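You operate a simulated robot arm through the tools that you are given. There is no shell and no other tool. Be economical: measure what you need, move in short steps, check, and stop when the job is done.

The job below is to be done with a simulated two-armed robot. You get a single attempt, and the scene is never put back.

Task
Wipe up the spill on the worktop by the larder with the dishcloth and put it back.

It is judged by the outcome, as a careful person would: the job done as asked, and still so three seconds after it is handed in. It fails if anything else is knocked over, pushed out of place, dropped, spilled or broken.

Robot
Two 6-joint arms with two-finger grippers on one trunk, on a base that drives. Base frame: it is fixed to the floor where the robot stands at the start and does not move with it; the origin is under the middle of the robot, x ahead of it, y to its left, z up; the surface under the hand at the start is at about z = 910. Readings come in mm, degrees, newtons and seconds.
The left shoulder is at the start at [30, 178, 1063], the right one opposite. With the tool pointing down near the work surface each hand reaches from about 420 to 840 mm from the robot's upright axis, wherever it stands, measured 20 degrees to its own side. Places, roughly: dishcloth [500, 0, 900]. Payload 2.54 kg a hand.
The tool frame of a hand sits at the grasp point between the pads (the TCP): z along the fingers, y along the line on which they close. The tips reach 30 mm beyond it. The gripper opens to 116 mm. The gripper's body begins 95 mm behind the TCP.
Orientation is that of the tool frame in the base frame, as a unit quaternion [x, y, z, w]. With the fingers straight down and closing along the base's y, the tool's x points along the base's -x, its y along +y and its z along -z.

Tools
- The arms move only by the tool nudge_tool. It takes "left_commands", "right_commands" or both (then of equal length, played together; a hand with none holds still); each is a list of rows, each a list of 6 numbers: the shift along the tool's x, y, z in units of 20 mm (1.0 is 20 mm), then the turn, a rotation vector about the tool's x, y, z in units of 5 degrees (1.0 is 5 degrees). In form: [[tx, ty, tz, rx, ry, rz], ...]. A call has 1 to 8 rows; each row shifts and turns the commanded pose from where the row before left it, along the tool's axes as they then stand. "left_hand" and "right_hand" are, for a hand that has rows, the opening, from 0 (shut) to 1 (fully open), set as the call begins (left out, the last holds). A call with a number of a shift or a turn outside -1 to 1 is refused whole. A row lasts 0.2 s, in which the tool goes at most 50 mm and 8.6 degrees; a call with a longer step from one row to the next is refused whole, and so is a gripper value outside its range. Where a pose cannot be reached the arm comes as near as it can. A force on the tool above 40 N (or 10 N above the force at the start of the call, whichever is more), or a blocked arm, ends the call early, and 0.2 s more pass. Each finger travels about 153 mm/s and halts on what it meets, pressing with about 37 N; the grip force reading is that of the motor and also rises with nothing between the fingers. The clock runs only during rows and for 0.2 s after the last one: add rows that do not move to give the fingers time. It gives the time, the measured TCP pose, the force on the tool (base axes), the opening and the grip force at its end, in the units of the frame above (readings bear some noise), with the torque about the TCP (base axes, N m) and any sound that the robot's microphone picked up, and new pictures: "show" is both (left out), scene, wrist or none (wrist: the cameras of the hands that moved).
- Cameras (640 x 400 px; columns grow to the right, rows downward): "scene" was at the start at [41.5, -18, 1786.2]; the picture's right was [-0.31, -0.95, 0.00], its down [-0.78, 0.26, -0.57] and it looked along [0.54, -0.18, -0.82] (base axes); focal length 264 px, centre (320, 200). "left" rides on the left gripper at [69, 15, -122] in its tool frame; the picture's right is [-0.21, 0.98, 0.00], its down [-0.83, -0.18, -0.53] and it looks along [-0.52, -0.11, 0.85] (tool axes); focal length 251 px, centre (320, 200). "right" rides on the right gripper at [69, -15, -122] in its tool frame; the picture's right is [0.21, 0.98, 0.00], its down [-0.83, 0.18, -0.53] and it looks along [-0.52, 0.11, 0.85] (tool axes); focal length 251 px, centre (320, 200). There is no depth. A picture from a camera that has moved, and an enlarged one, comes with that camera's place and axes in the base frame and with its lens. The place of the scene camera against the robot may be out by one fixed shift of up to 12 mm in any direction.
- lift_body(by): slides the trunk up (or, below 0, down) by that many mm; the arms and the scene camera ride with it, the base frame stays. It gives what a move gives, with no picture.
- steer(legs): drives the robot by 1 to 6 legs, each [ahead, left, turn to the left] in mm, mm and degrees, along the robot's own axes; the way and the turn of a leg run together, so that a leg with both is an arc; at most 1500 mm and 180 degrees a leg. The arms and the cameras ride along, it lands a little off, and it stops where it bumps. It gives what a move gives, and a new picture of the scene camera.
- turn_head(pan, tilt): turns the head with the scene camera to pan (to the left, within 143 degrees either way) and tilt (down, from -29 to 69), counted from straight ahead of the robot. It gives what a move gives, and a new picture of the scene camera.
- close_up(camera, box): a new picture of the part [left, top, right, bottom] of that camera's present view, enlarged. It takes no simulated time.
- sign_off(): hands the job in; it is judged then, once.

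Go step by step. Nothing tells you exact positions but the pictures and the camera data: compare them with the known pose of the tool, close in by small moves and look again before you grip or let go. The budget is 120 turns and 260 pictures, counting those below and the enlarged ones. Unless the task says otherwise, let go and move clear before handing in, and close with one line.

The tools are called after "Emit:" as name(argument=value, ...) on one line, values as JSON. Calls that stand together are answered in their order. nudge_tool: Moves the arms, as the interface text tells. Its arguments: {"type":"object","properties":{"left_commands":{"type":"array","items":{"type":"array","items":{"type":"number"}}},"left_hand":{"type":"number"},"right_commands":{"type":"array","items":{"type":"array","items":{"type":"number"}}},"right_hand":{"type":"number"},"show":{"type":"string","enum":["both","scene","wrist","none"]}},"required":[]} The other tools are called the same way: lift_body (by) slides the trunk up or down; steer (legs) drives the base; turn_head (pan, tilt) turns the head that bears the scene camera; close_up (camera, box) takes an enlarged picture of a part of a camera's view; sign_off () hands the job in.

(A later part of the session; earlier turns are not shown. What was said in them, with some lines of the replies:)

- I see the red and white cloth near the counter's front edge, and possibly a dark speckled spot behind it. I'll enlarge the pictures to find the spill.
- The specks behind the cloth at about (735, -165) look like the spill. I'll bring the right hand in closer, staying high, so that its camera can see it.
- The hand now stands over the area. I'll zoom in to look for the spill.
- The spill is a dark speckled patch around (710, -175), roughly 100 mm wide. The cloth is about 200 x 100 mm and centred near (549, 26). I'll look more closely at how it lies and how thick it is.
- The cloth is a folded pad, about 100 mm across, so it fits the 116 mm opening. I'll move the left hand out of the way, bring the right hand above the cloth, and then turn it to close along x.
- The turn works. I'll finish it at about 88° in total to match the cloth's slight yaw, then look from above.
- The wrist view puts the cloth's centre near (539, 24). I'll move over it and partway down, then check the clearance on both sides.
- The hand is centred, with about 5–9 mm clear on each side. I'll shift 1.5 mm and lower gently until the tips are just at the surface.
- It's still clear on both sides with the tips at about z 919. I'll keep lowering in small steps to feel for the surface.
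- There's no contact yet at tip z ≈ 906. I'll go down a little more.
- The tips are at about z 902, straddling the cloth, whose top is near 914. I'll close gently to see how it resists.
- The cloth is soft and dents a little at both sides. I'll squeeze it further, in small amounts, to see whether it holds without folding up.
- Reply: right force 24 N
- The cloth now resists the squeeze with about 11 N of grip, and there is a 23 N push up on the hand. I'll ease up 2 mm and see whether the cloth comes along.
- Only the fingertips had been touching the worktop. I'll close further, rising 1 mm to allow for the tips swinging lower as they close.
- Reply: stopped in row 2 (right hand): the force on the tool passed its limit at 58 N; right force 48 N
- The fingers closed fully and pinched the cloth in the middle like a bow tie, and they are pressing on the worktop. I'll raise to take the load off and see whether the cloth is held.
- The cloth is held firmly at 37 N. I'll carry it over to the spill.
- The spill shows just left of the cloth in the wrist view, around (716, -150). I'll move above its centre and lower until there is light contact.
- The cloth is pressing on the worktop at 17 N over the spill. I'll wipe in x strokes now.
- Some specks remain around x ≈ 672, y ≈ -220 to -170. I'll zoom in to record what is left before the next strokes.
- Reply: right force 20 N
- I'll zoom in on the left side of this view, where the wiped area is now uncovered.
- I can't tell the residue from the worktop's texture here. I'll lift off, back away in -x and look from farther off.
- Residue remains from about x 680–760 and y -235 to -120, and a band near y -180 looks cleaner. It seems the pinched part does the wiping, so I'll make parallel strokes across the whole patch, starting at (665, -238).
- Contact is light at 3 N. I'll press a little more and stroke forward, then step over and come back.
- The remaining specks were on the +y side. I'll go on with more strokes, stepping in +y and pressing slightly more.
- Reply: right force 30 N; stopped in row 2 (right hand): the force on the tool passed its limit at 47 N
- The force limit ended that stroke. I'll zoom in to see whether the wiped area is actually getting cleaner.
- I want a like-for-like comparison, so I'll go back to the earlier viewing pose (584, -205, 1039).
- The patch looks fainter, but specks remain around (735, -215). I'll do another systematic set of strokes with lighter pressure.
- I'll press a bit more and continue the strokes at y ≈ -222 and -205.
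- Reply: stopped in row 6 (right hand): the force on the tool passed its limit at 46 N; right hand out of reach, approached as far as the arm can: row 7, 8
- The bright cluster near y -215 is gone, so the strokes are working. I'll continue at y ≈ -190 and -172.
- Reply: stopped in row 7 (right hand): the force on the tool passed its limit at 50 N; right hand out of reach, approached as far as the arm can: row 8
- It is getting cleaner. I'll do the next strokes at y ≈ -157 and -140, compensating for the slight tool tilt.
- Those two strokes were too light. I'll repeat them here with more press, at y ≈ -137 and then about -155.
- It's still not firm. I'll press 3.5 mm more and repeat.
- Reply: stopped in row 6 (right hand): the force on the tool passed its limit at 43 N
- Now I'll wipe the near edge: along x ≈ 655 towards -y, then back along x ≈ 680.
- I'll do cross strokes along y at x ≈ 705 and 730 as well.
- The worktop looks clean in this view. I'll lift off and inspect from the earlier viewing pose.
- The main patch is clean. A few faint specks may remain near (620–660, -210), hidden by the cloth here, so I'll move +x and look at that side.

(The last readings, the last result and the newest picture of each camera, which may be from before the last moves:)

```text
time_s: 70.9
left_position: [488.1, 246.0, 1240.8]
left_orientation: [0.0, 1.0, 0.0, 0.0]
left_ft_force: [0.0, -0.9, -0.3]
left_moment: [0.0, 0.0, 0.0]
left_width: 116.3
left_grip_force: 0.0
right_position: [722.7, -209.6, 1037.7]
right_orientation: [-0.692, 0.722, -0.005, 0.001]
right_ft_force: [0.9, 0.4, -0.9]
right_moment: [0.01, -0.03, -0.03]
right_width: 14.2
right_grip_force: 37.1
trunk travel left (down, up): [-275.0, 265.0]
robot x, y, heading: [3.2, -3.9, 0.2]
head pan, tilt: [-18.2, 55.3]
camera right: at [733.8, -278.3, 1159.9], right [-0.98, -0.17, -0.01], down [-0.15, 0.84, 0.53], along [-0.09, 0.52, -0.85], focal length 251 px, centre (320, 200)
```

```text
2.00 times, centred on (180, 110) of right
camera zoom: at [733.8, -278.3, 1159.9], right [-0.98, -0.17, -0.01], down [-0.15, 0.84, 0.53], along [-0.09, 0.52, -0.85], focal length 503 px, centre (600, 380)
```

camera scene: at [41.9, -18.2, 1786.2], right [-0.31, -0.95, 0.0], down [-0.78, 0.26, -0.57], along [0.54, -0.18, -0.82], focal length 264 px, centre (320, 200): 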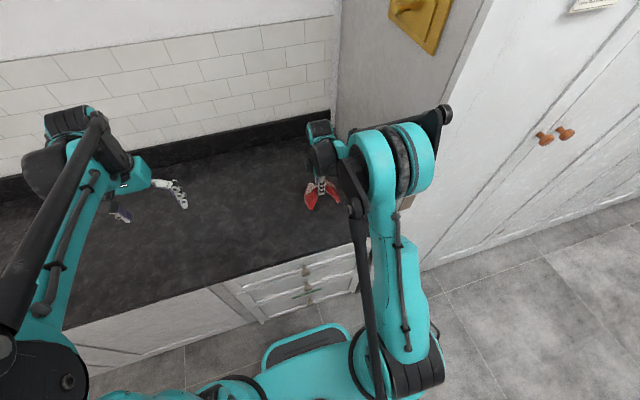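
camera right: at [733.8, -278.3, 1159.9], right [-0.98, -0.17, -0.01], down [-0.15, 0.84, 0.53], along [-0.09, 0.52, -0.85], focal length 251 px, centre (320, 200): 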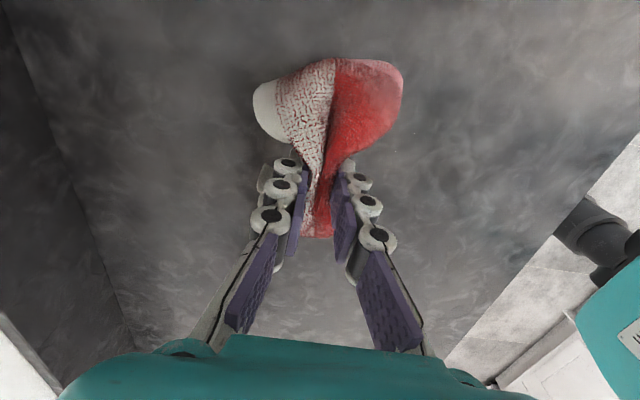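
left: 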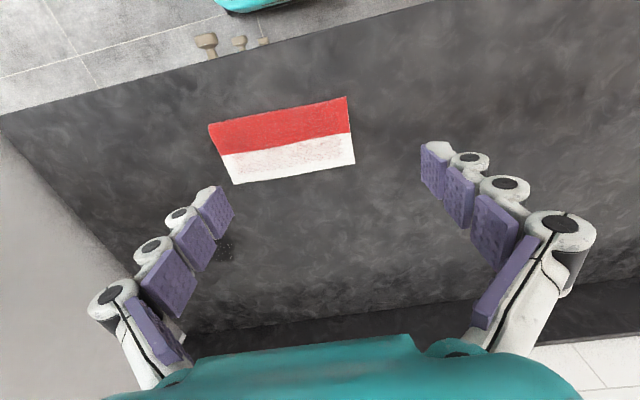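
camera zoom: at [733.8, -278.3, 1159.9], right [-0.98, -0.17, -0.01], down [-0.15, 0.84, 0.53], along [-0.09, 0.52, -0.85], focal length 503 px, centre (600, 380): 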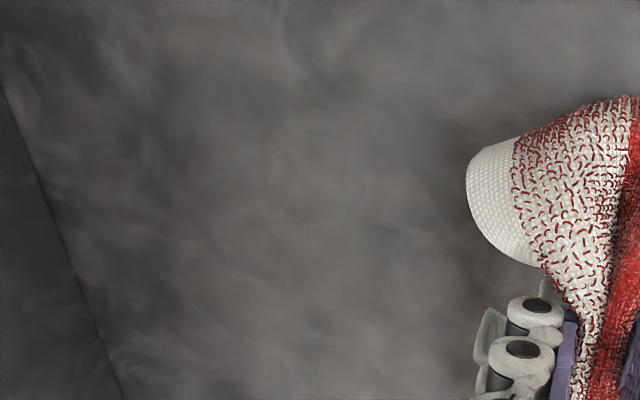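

It's almost spotless; two tiny specks show near (632, -202). I'll make a few last strokes there.

Emit:
nudge_tool(right_commands=[[0, 0.8, 1, 0, 0, 0], [0, 0.8, 1, 0, 0, 0], [0, 0.8, 1, 0, 0, 0], [0, 0.2, 1, 0, 0, 0], [0, 0, 0.6, 0, 0, 0], [0, 0, 0.3, 0, 0, 0], [0, 0, 0.05, 0, 0, 0], [0, 0, 0, 0, 0, 0]], show="none")

Emit:
nudge_tool(right_commands=[[0, 0.8, 0, 0, 0, 0], [0, 0.8, 0, 0, 0, 0], [0, 0.8, 0, 0, 0, 0], [0, 0.6, 0, 0, 0, 0], [-0.7, -0.8, 0, 0, 0, 0], [0, -0.8, 0, 0, 0, 0], [0, -0.8, 0, 0, 0, 0], [0, -0.6, 0, 0, 0, 0]], show="none")

Emit:
nudge_tool(right_commands=[[-0.7, 0.8, 0, 0, 0, 0], [0, 0.8, 0, 0, 0, 0], [0, 0.8, 0, 0, 0, 0], [0.8, -0.6, 0, 0, 0, 0], [0.8, 0, 0, 0, 0, 0], [0.8, 0, 0, 0, 0, 0], [0.8, 0, 0, 0, 0, 0], [0, 0, 0, 0, 0, 0]], show="wrist")

```text
time_s: 72.7
left_position: [488.5, 245.9, 1240.6]
left_orientation: [0.0, 1.0, 0.0, 0.001]
left_ft_force: [0.4, -0.7, -0.4]
left_moment: [-0.02, -0.01, 0.01]
left_width: 116.2
left_grip_force: 0.0
right_position: [671.6, -206.3, 939.8]
right_orientation: [-0.692, 0.722, -0.005, 0.001]
right_ft_force: [0.8, -2.2, 5.3]
right_moment: [0.0, -0.01, 0.05]
right_width: 14.3
right_grip_force: 37.1
trunk travel left (down, up): [-275.0, 265.0]
robot x, y, heading: [3.3, -2.0, 0.1]
head pan, tilt: [-18.2, 55.3]
```

```text
time_s: 74.5
left_position: [489.1, 246.9, 1241.2]
left_orientation: [0.0, 1.0, 0.0, 0.0]
left_ft_force: [-0.3, -0.4, 0.8]
left_moment: [-0.02, -0.03, 0.01]
left_width: 115.8
left_grip_force: 0.0
right_position: [671.5, -191.4, 939.6]
right_orientation: [-0.692, 0.722, -0.005, 0.001]
right_ft_force: [-0.3, -0.1, 2.0]
right_moment: [0.05, 0.02, -0.01]
right_width: 14.3
right_grip_force: 37.2
trunk travel left (down, up): [-275.0, 265.0]
robot x, y, heading: [1.2, -0.5, -0.0]
head pan, tilt: [-18.2, 55.3]
```

```text
time_s: 76.3
left_position: [486.4, 248.3, 1240.2]
left_orientation: [0.0, 1.0, -0.002, 0.001]
left_ft_force: [0.8, -0.3, 0.1]
left_moment: [-0.04, 0.01, 0.0]
left_width: 115.9
left_grip_force: 0.0
right_position: [633.4, -240.1, 939.0]
right_orientation: [-0.693, 0.721, -0.006, 0.001]
right_ft_force: [0.1, 8.4, 18.1]
right_moment: [0.39, 0.16, -0.06]
right_width: 14.0
right_grip_force: 37.0
trunk travel left (down, up): [-275.0, 265.0]
robot x, y, heading: [3.5, -2.6, 0.2]
head pan, tilt: [-18.2, 55.3]
camera right: at [643.6, -306.9, 1061.0], right [-0.98, -0.17, -0.01], down [-0.15, 0.84, 0.53], along [-0.08, 0.52, -0.85], focal length 251 px, centre (320, 200)
```

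right: 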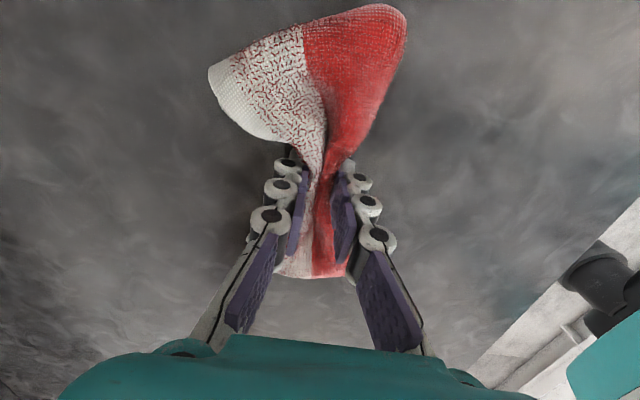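

That area looks clean. Next I'll lift and carry the cloth back towards its place at (538, 24), taking a look at the wiped area on the way.

Emit:
nudge_tool(right_commands=[[0, 0, -1, 0, 0, 0], [0, 0, -1, 0, 0, 0], [-1, 0.3, -0.5, 0, 0, 0], [-1, 0.3, 0, 0, 0, 0], [-1, 0.3, 0, 0, 0, 0], [-1, 0.3, 0, 0, 0, 0], [-1, 0.4, 0, 0, 0, 0], [-1, 0.4, 0, 0, 0, 0]], show="none")

Emit:
nudge_tool(right_commands=[[-1, 0.4, 0, 0, 0, 0], [-1, 0.4, 0, 0, 0, 0], [-1, 0.4, 0, 0, 0, 0], [-1, 0.4, 0, 0, 0, 0], [-1, 0.4, 0, 0, 0, 0], [-1, 0.4, 0, 0, 0, 0], [-1, 0.4, 0, 0, 0, 0], [0, 0, 0, 0, 0, 0]], show="both")

Emit:
close_up(camera="scene", box=[260, 140, 380, 230])

```text
time_s: 78.1
left_position: [488.2, 247.9, 1242.2]
left_orientation: [0.0, 1.0, 0.0, 0.0]
left_ft_force: [-0.4, -0.8, -0.5]
left_moment: [0.02, 0.03, 0.0]
left_width: 115.9
left_grip_force: 0.0
right_position: [596.1, -118.7, 987.4]
right_orientation: [-0.692, 0.722, -0.006, 0.0]
right_ft_force: [-0.2, 0.1, -0.2]
right_moment: [-0.03, -0.03, -0.02]
right_width: 14.4
right_grip_force: 37.2
trunk travel left (down, up): [-275.0, 265.0]
robot x, y, heading: [1.6, 1.8, -0.1]
head pan, tilt: [-18.2, 55.3]
```

```text
time_s: 79.9
left_position: [489.3, 245.2, 1240.1]
left_orientation: [0.0, 1.0, 0.001, -0.001]
left_ft_force: [0.5, -0.1, 0.1]
left_moment: [0.02, 0.01, -0.02]
left_width: 115.7
left_grip_force: 0.0
right_position: [547.3, 23.3, 983.6]
right_orientation: [-0.692, 0.722, -0.005, 0.002]
right_ft_force: [0.3, -0.3, -0.4]
right_moment: [0.01, -0.03, 0.03]
right_width: 14.6
right_grip_force: 37.0
trunk travel left (down, up): [-275.0, 265.0]
robot x, y, heading: [0.8, -1.2, 0.1]
head pan, tilt: [-18.2, 55.3]
camera scene: at [42.2, -18.6, 1786.2], right [-0.31, -0.95, 0.0], down [-0.78, 0.26, -0.57], along [0.54, -0.18, -0.82], focal length 264 px, centre (320, 200)
camera right: at [558.3, -45.6, 1106.0], right [-0.98, -0.17, -0.01], down [-0.15, 0.84, 0.53], along [-0.09, 0.52, -0.85], focal length 251 px, centre (320, 200)
```

scene: 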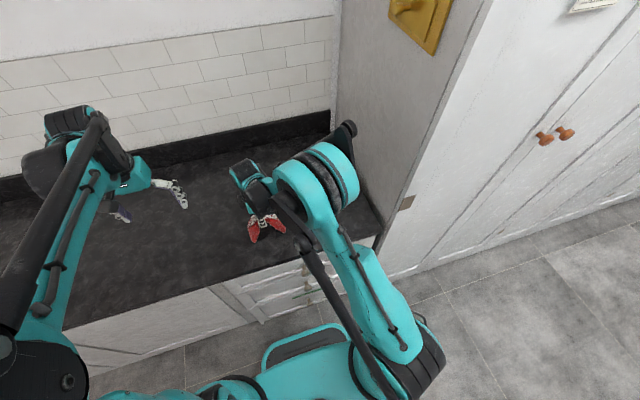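
right: 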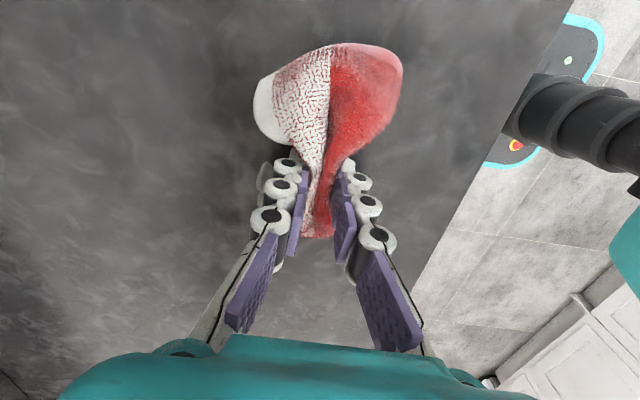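

```text
4.44 times, centred on (320, 185) of scene
camera zoom: at [42.2, -18.6, 1786.2], right [-0.31, -0.95, 0.0], down [-0.78, 0.26, -0.57], along [0.54, -0.18, -0.82], focal length 1172 px, centre (320, 267)
```

zoom: 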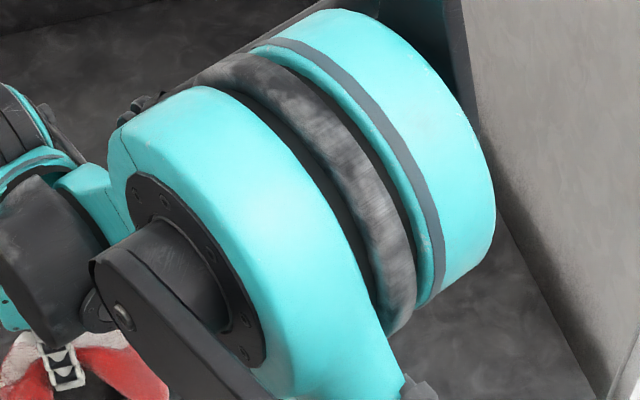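

I'm over its original place. I'll shift 9 mm and lower until contact.

Emit:
nudge_tool(right_commands=[[0, 0.45, 0.3, 0, 0, 0], [0, 0, 0.6, 0, 0, 0], [0, 0, 0.5, 0, 0, 0], [0, 0, 0.4, 0, 0, 0], [0, 0, 0.25, 0, 0, 0], [0, 0, 0, 0, 0, 0]], show="wrist")

```text
time_s: 81.3
left_position: [488.0, 246.2, 1240.8]
left_orientation: [0.0, 1.0, -0.001, 0.0]
left_ft_force: [-1.0, -0.6, 0.2]
left_moment: [0.01, 0.01, 0.04]
left_width: 115.8
left_grip_force: 0.1
right_position: [539.3, 24.9, 944.3]
right_orientation: [-0.692, 0.722, -0.005, 0.001]
right_ft_force: [0.3, 0.4, 0.3]
right_moment: [-0.01, -0.02, 0.03]
right_width: 14.0
right_grip_force: 36.9
trunk travel left (down, up): [-275.0, 265.0]
robot x, y, heading: [-1.0, 1.3, -0.1]
head pan, tilt: [-18.2, 55.3]
camera right: at [550.6, -43.7, 1067.1], right [-0.98, -0.17, -0.01], down [-0.15, 0.84, 0.53], along [-0.09, 0.52, -0.85], focal length 251 px, centre (320, 200)
```

right: 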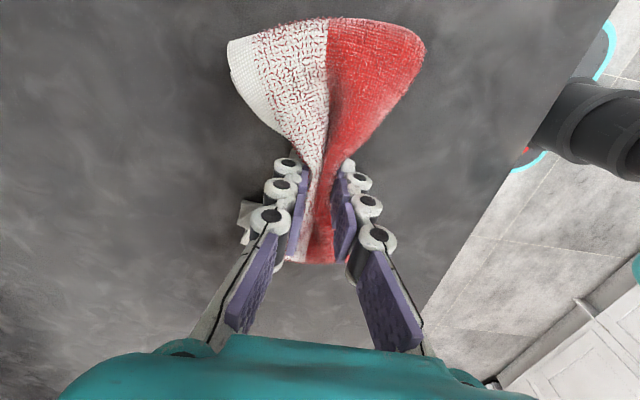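

I'm near contact. I'll lower 3 mm more, then open the gripper.

Emit:
nudge_tool(right_commands=[[0, 0, 0.15, 0, 0, 0], [0, 0, 0, 0, 0, 0]], show="none")

Emit:
nudge_tool(right_commands=[[0, 0, 0, 0, 0, 0], [0, 0, 0, 0, 0, 0], [0, 0, 0, 0, 0, 0], [0, 0, 0, 0, 0, 0], [0, 0, 0, 0, 0, 0]], right_hand=1, show="both")

```text
time_s: 81.9
left_position: [489.8, 246.4, 1241.3]
left_orientation: [0.0, 1.0, 0.0, 0.0]
left_ft_force: [-0.1, -0.8, -0.7]
left_moment: [0.01, 0.0, 0.03]
left_width: 116.0
left_grip_force: 0.0
right_position: [539.5, 24.5, 942.2]
right_orientation: [-0.693, 0.721, -0.005, 0.001]
right_ft_force: [-0.1, -0.7, 0.8]
right_moment: [0.0, -0.05, 0.02]
right_width: 14.2
right_grip_force: 36.9
trunk travel left (down, up): [-275.0, 265.0]
robot x, y, heading: [-1.8, 0.2, -0.0]
head pan, tilt: [-18.2, 55.3]
```

```text
time_s: 83.1
left_position: [488.7, 245.6, 1241.4]
left_orientation: [0.0, 1.0, 0.0, 0.0]
left_ft_force: [-0.8, 0.0, -0.5]
left_moment: [0.01, -0.01, -0.01]
left_width: 115.9
left_grip_force: 0.0
right_position: [539.6, 24.8, 943.9]
right_orientation: [-0.693, 0.721, -0.005, 0.001]
right_ft_force: [-0.3, 0.4, 0.5]
right_moment: [0.05, -0.01, -0.01]
right_width: 116.1
right_grip_force: 0.1
trunk travel left (down, up): [-275.0, 265.0]
robot x, y, heading: [1.3, 0.7, 0.2]
head pan, tilt: [-18.2, 55.3]
camera scene: at [42.0, -18.1, 1786.2], right [-0.31, -0.95, 0.0], down [-0.78, 0.26, -0.57], along [0.54, -0.18, -0.82], focal length 264 px, centre (320, 200)
camera right: at [550.5, -43.7, 1064.2], right [-0.98, -0.17, -0.01], down [-0.15, 0.84, 0.53], along [-0.09, 0.52, -0.85], focal length 251 px, centre (320, 200)
```

scene: 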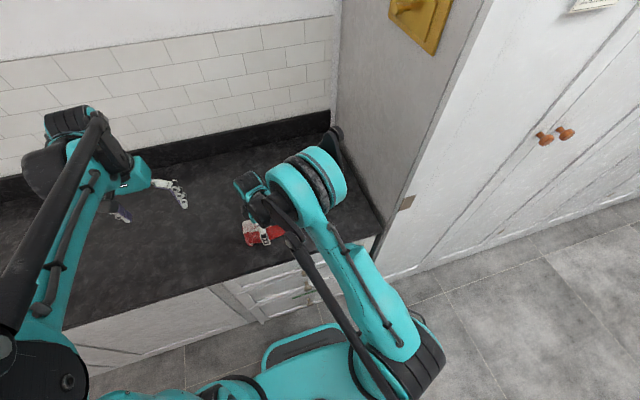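
right: 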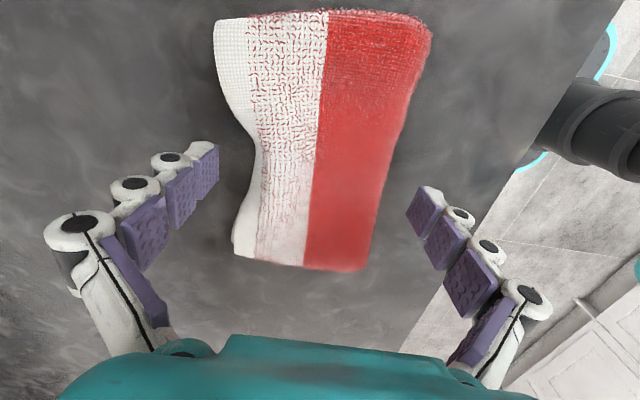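

The cloth has sprung back nearly flat in its place. I'll lift the hand straight up and clear, then check the cloth's position.

Emit:
nudge_tool(right_commands=[[0, 0, -1, 0, 0, 0], [0, 0, -1, 0, 0, 0], [0, 0, -1, 0, 0, 0], [0, 0, -1, 0, 0, 0], [0, 0, 0, 0, 0, 0]], show="wrist")

Emit:
nudge_tool(right_commands=[[1, 0, -0.5, 0, 0, 0], [1, 0, -0.5, 0, 0, 0], [1, 0, -0.5, 0, 0, 0], [1, 0, -0.5, 0, 0, 0], [1, 0, 0, 0, 0, 0], [1, 0, 0, 0, 0, 0], [1, 0.5, 0, 0, 0, 0], [1, 0.5, 0, 0, 0, 0]], show="none")

Emit:
nudge_tool(right_commands=[[1, 0.5, 0, 0, 0, 0], [1, 0.5, 0, 0, 0, 0], [1, 0.5, 0, 0, 0, 0], [1, 0.5, 0, 0, 0, 0], [1, 0.5, 0, 0, 0, 0], [0, 0, 0, 0, 0, 0]], show="both")

Emit:
close_up(camera="scene", box=[220, 140, 380, 260])

```text
time_s: 84.3
left_position: [488.7, 246.1, 1240.6]
left_orientation: [0.0, 1.0, 0.0, 0.0]
left_ft_force: [0.1, -0.5, 0.9]
left_moment: [0.03, -0.01, 0.0]
left_width: 116.1
left_grip_force: 0.0
right_position: [540.2, 26.0, 1021.0]
right_orientation: [-0.692, 0.722, -0.005, 0.001]
right_ft_force: [0.4, 0.6, 0.0]
right_moment: [0.0, -0.01, -0.02]
right_width: 116.1
right_grip_force: 0.1
trunk travel left (down, up): [-275.0, 265.0]
robot x, y, heading: [0.3, 1.6, 0.1]
head pan, tilt: [-18.2, 55.3]
camera right: at [550.5, -42.9, 1142.8], right [-0.98, -0.17, -0.01], down [-0.15, 0.84, 0.53], along [-0.09, 0.52, -0.85], focal length 251 px, centre (320, 200)
```

right: 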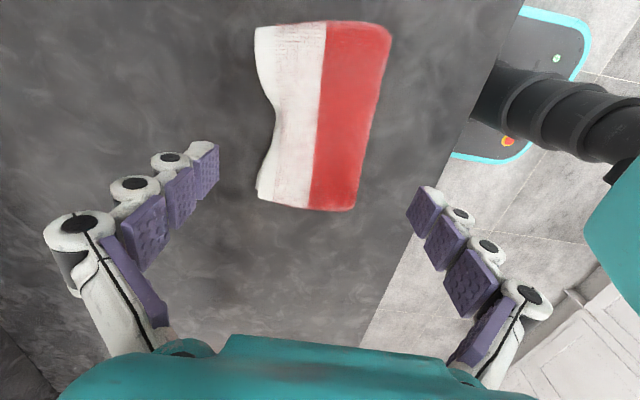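

```text
time_s: 86.1
left_position: [487.8, 246.4, 1240.3]
left_orientation: [0.001, 1.0, 0.0, 0.001]
left_ft_force: [-0.2, -0.5, 0.0]
left_moment: [0.01, 0.0, -0.03]
left_width: 115.9
left_grip_force: 0.1
right_position: [508.8, -135.6, 1065.5]
right_orientation: [-0.692, 0.722, -0.004, 0.0]
right_ft_force: [-0.7, -0.9, -0.3]
right_moment: [0.01, -0.03, -0.02]
right_width: 116.1
right_grip_force: 0.0
trunk travel left (down, up): [-275.0, 265.0]
robot x, y, heading: [4.8, -1.3, -0.1]
head pan, tilt: [-18.2, 55.3]
```

```text
time_s: 87.5
left_position: [489.0, 246.4, 1239.9]
left_orientation: [0.0, 1.0, 0.0, 0.001]
left_ft_force: [0.5, -0.9, -0.6]
left_moment: [0.02, -0.02, -0.01]
left_width: 115.9
left_grip_force: 0.0
right_position: [456.4, -235.7, 1061.6]
right_orientation: [-0.692, 0.722, -0.005, 0.002]
right_ft_force: [0.2, 0.9, 0.3]
right_moment: [0.01, 0.02, -0.01]
right_width: 115.7
right_grip_force: 0.1
trunk travel left (down, up): [-275.0, 265.0]
robot x, y, heading: [4.6, -2.0, 0.1]
head pan, tilt: [-18.2, 55.3]
camera scene: at [42.3, -17.7, 1786.2], right [-0.31, -0.95, 0.0], down [-0.78, 0.26, -0.57], along [0.54, -0.18, -0.82], focal length 264 px, centre (320, 200)
camera right: at [467.3, -303.2, 1183.3], right [-0.98, -0.17, -0.01], down [-0.15, 0.84, 0.53], along [-0.09, 0.52, -0.85], focal length 251 px, centre (320, 200)
```

scene: 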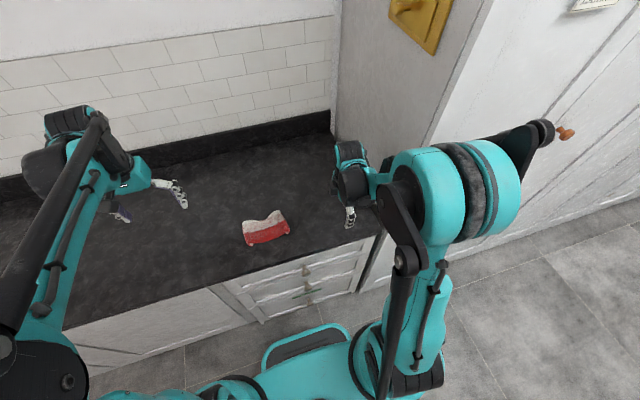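
right: 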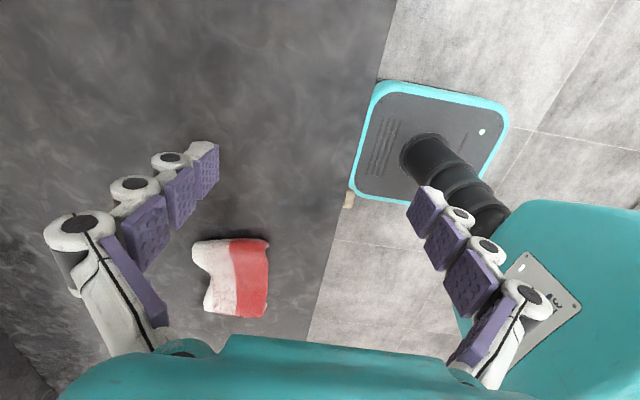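

```text
3.33 times, centred on (300, 200) of scene
camera zoom: at [42.3, -17.7, 1786.2], right [-0.31, -0.95, 0.0], down [-0.78, 0.26, -0.57], along [0.54, -0.18, -0.82], focal length 879 px, centre (387, 200)
```

zoom: 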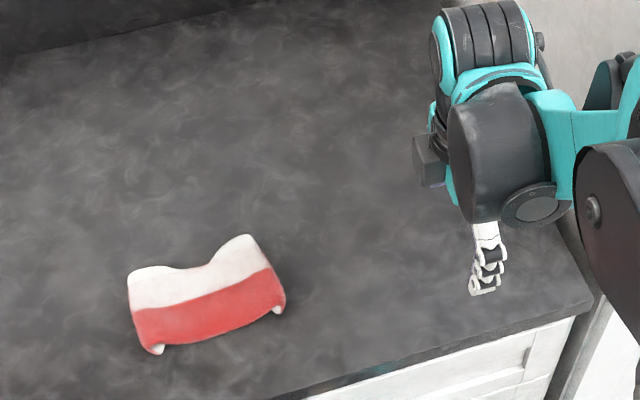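

The cloth is back where it lay, within about 10 mm, and the hands are clear. I'll take one last close look at the wiped area.

Emit:
close_up(camera="scene", box=[260, 150, 340, 210])

Emit:
close_up(camera="left", box=[0, 100, 240, 300])

```text
6.67 times, centred on (300, 180) of scene
camera zoom: at [42.3, -17.7, 1786.2], right [-0.31, -0.95, 0.0], down [-0.78, 0.26, -0.57], along [0.54, -0.18, -0.82], focal length 1758 px, centre (453, 333)
```

zoom: 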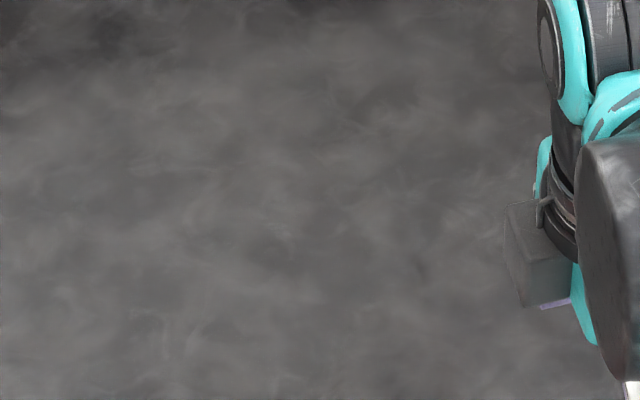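

```text
2.00 times, centred on (120, 200) of left
camera zoom: at [420.7, 261.9, 1361.5], right [0.22, 0.98, 0.0], down [0.83, -0.18, 0.53], along [0.52, -0.11, -0.85], focal length 503 px, centre (720, 200)
```

zoom: 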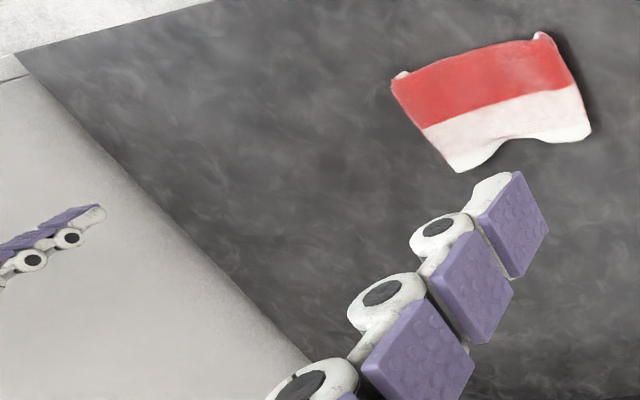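

The wiped area shows no trace of the spill, the cloth is back in its place and both hands are clear, so I'm handing the job in.

Emit:
sign_off()

```text
The job is handed in.
```

I wiped up the spill by the larder and put the dishcloth back within about 10 mm of where it lay; its ends are slightly curled under, and nothing else was disturbed.
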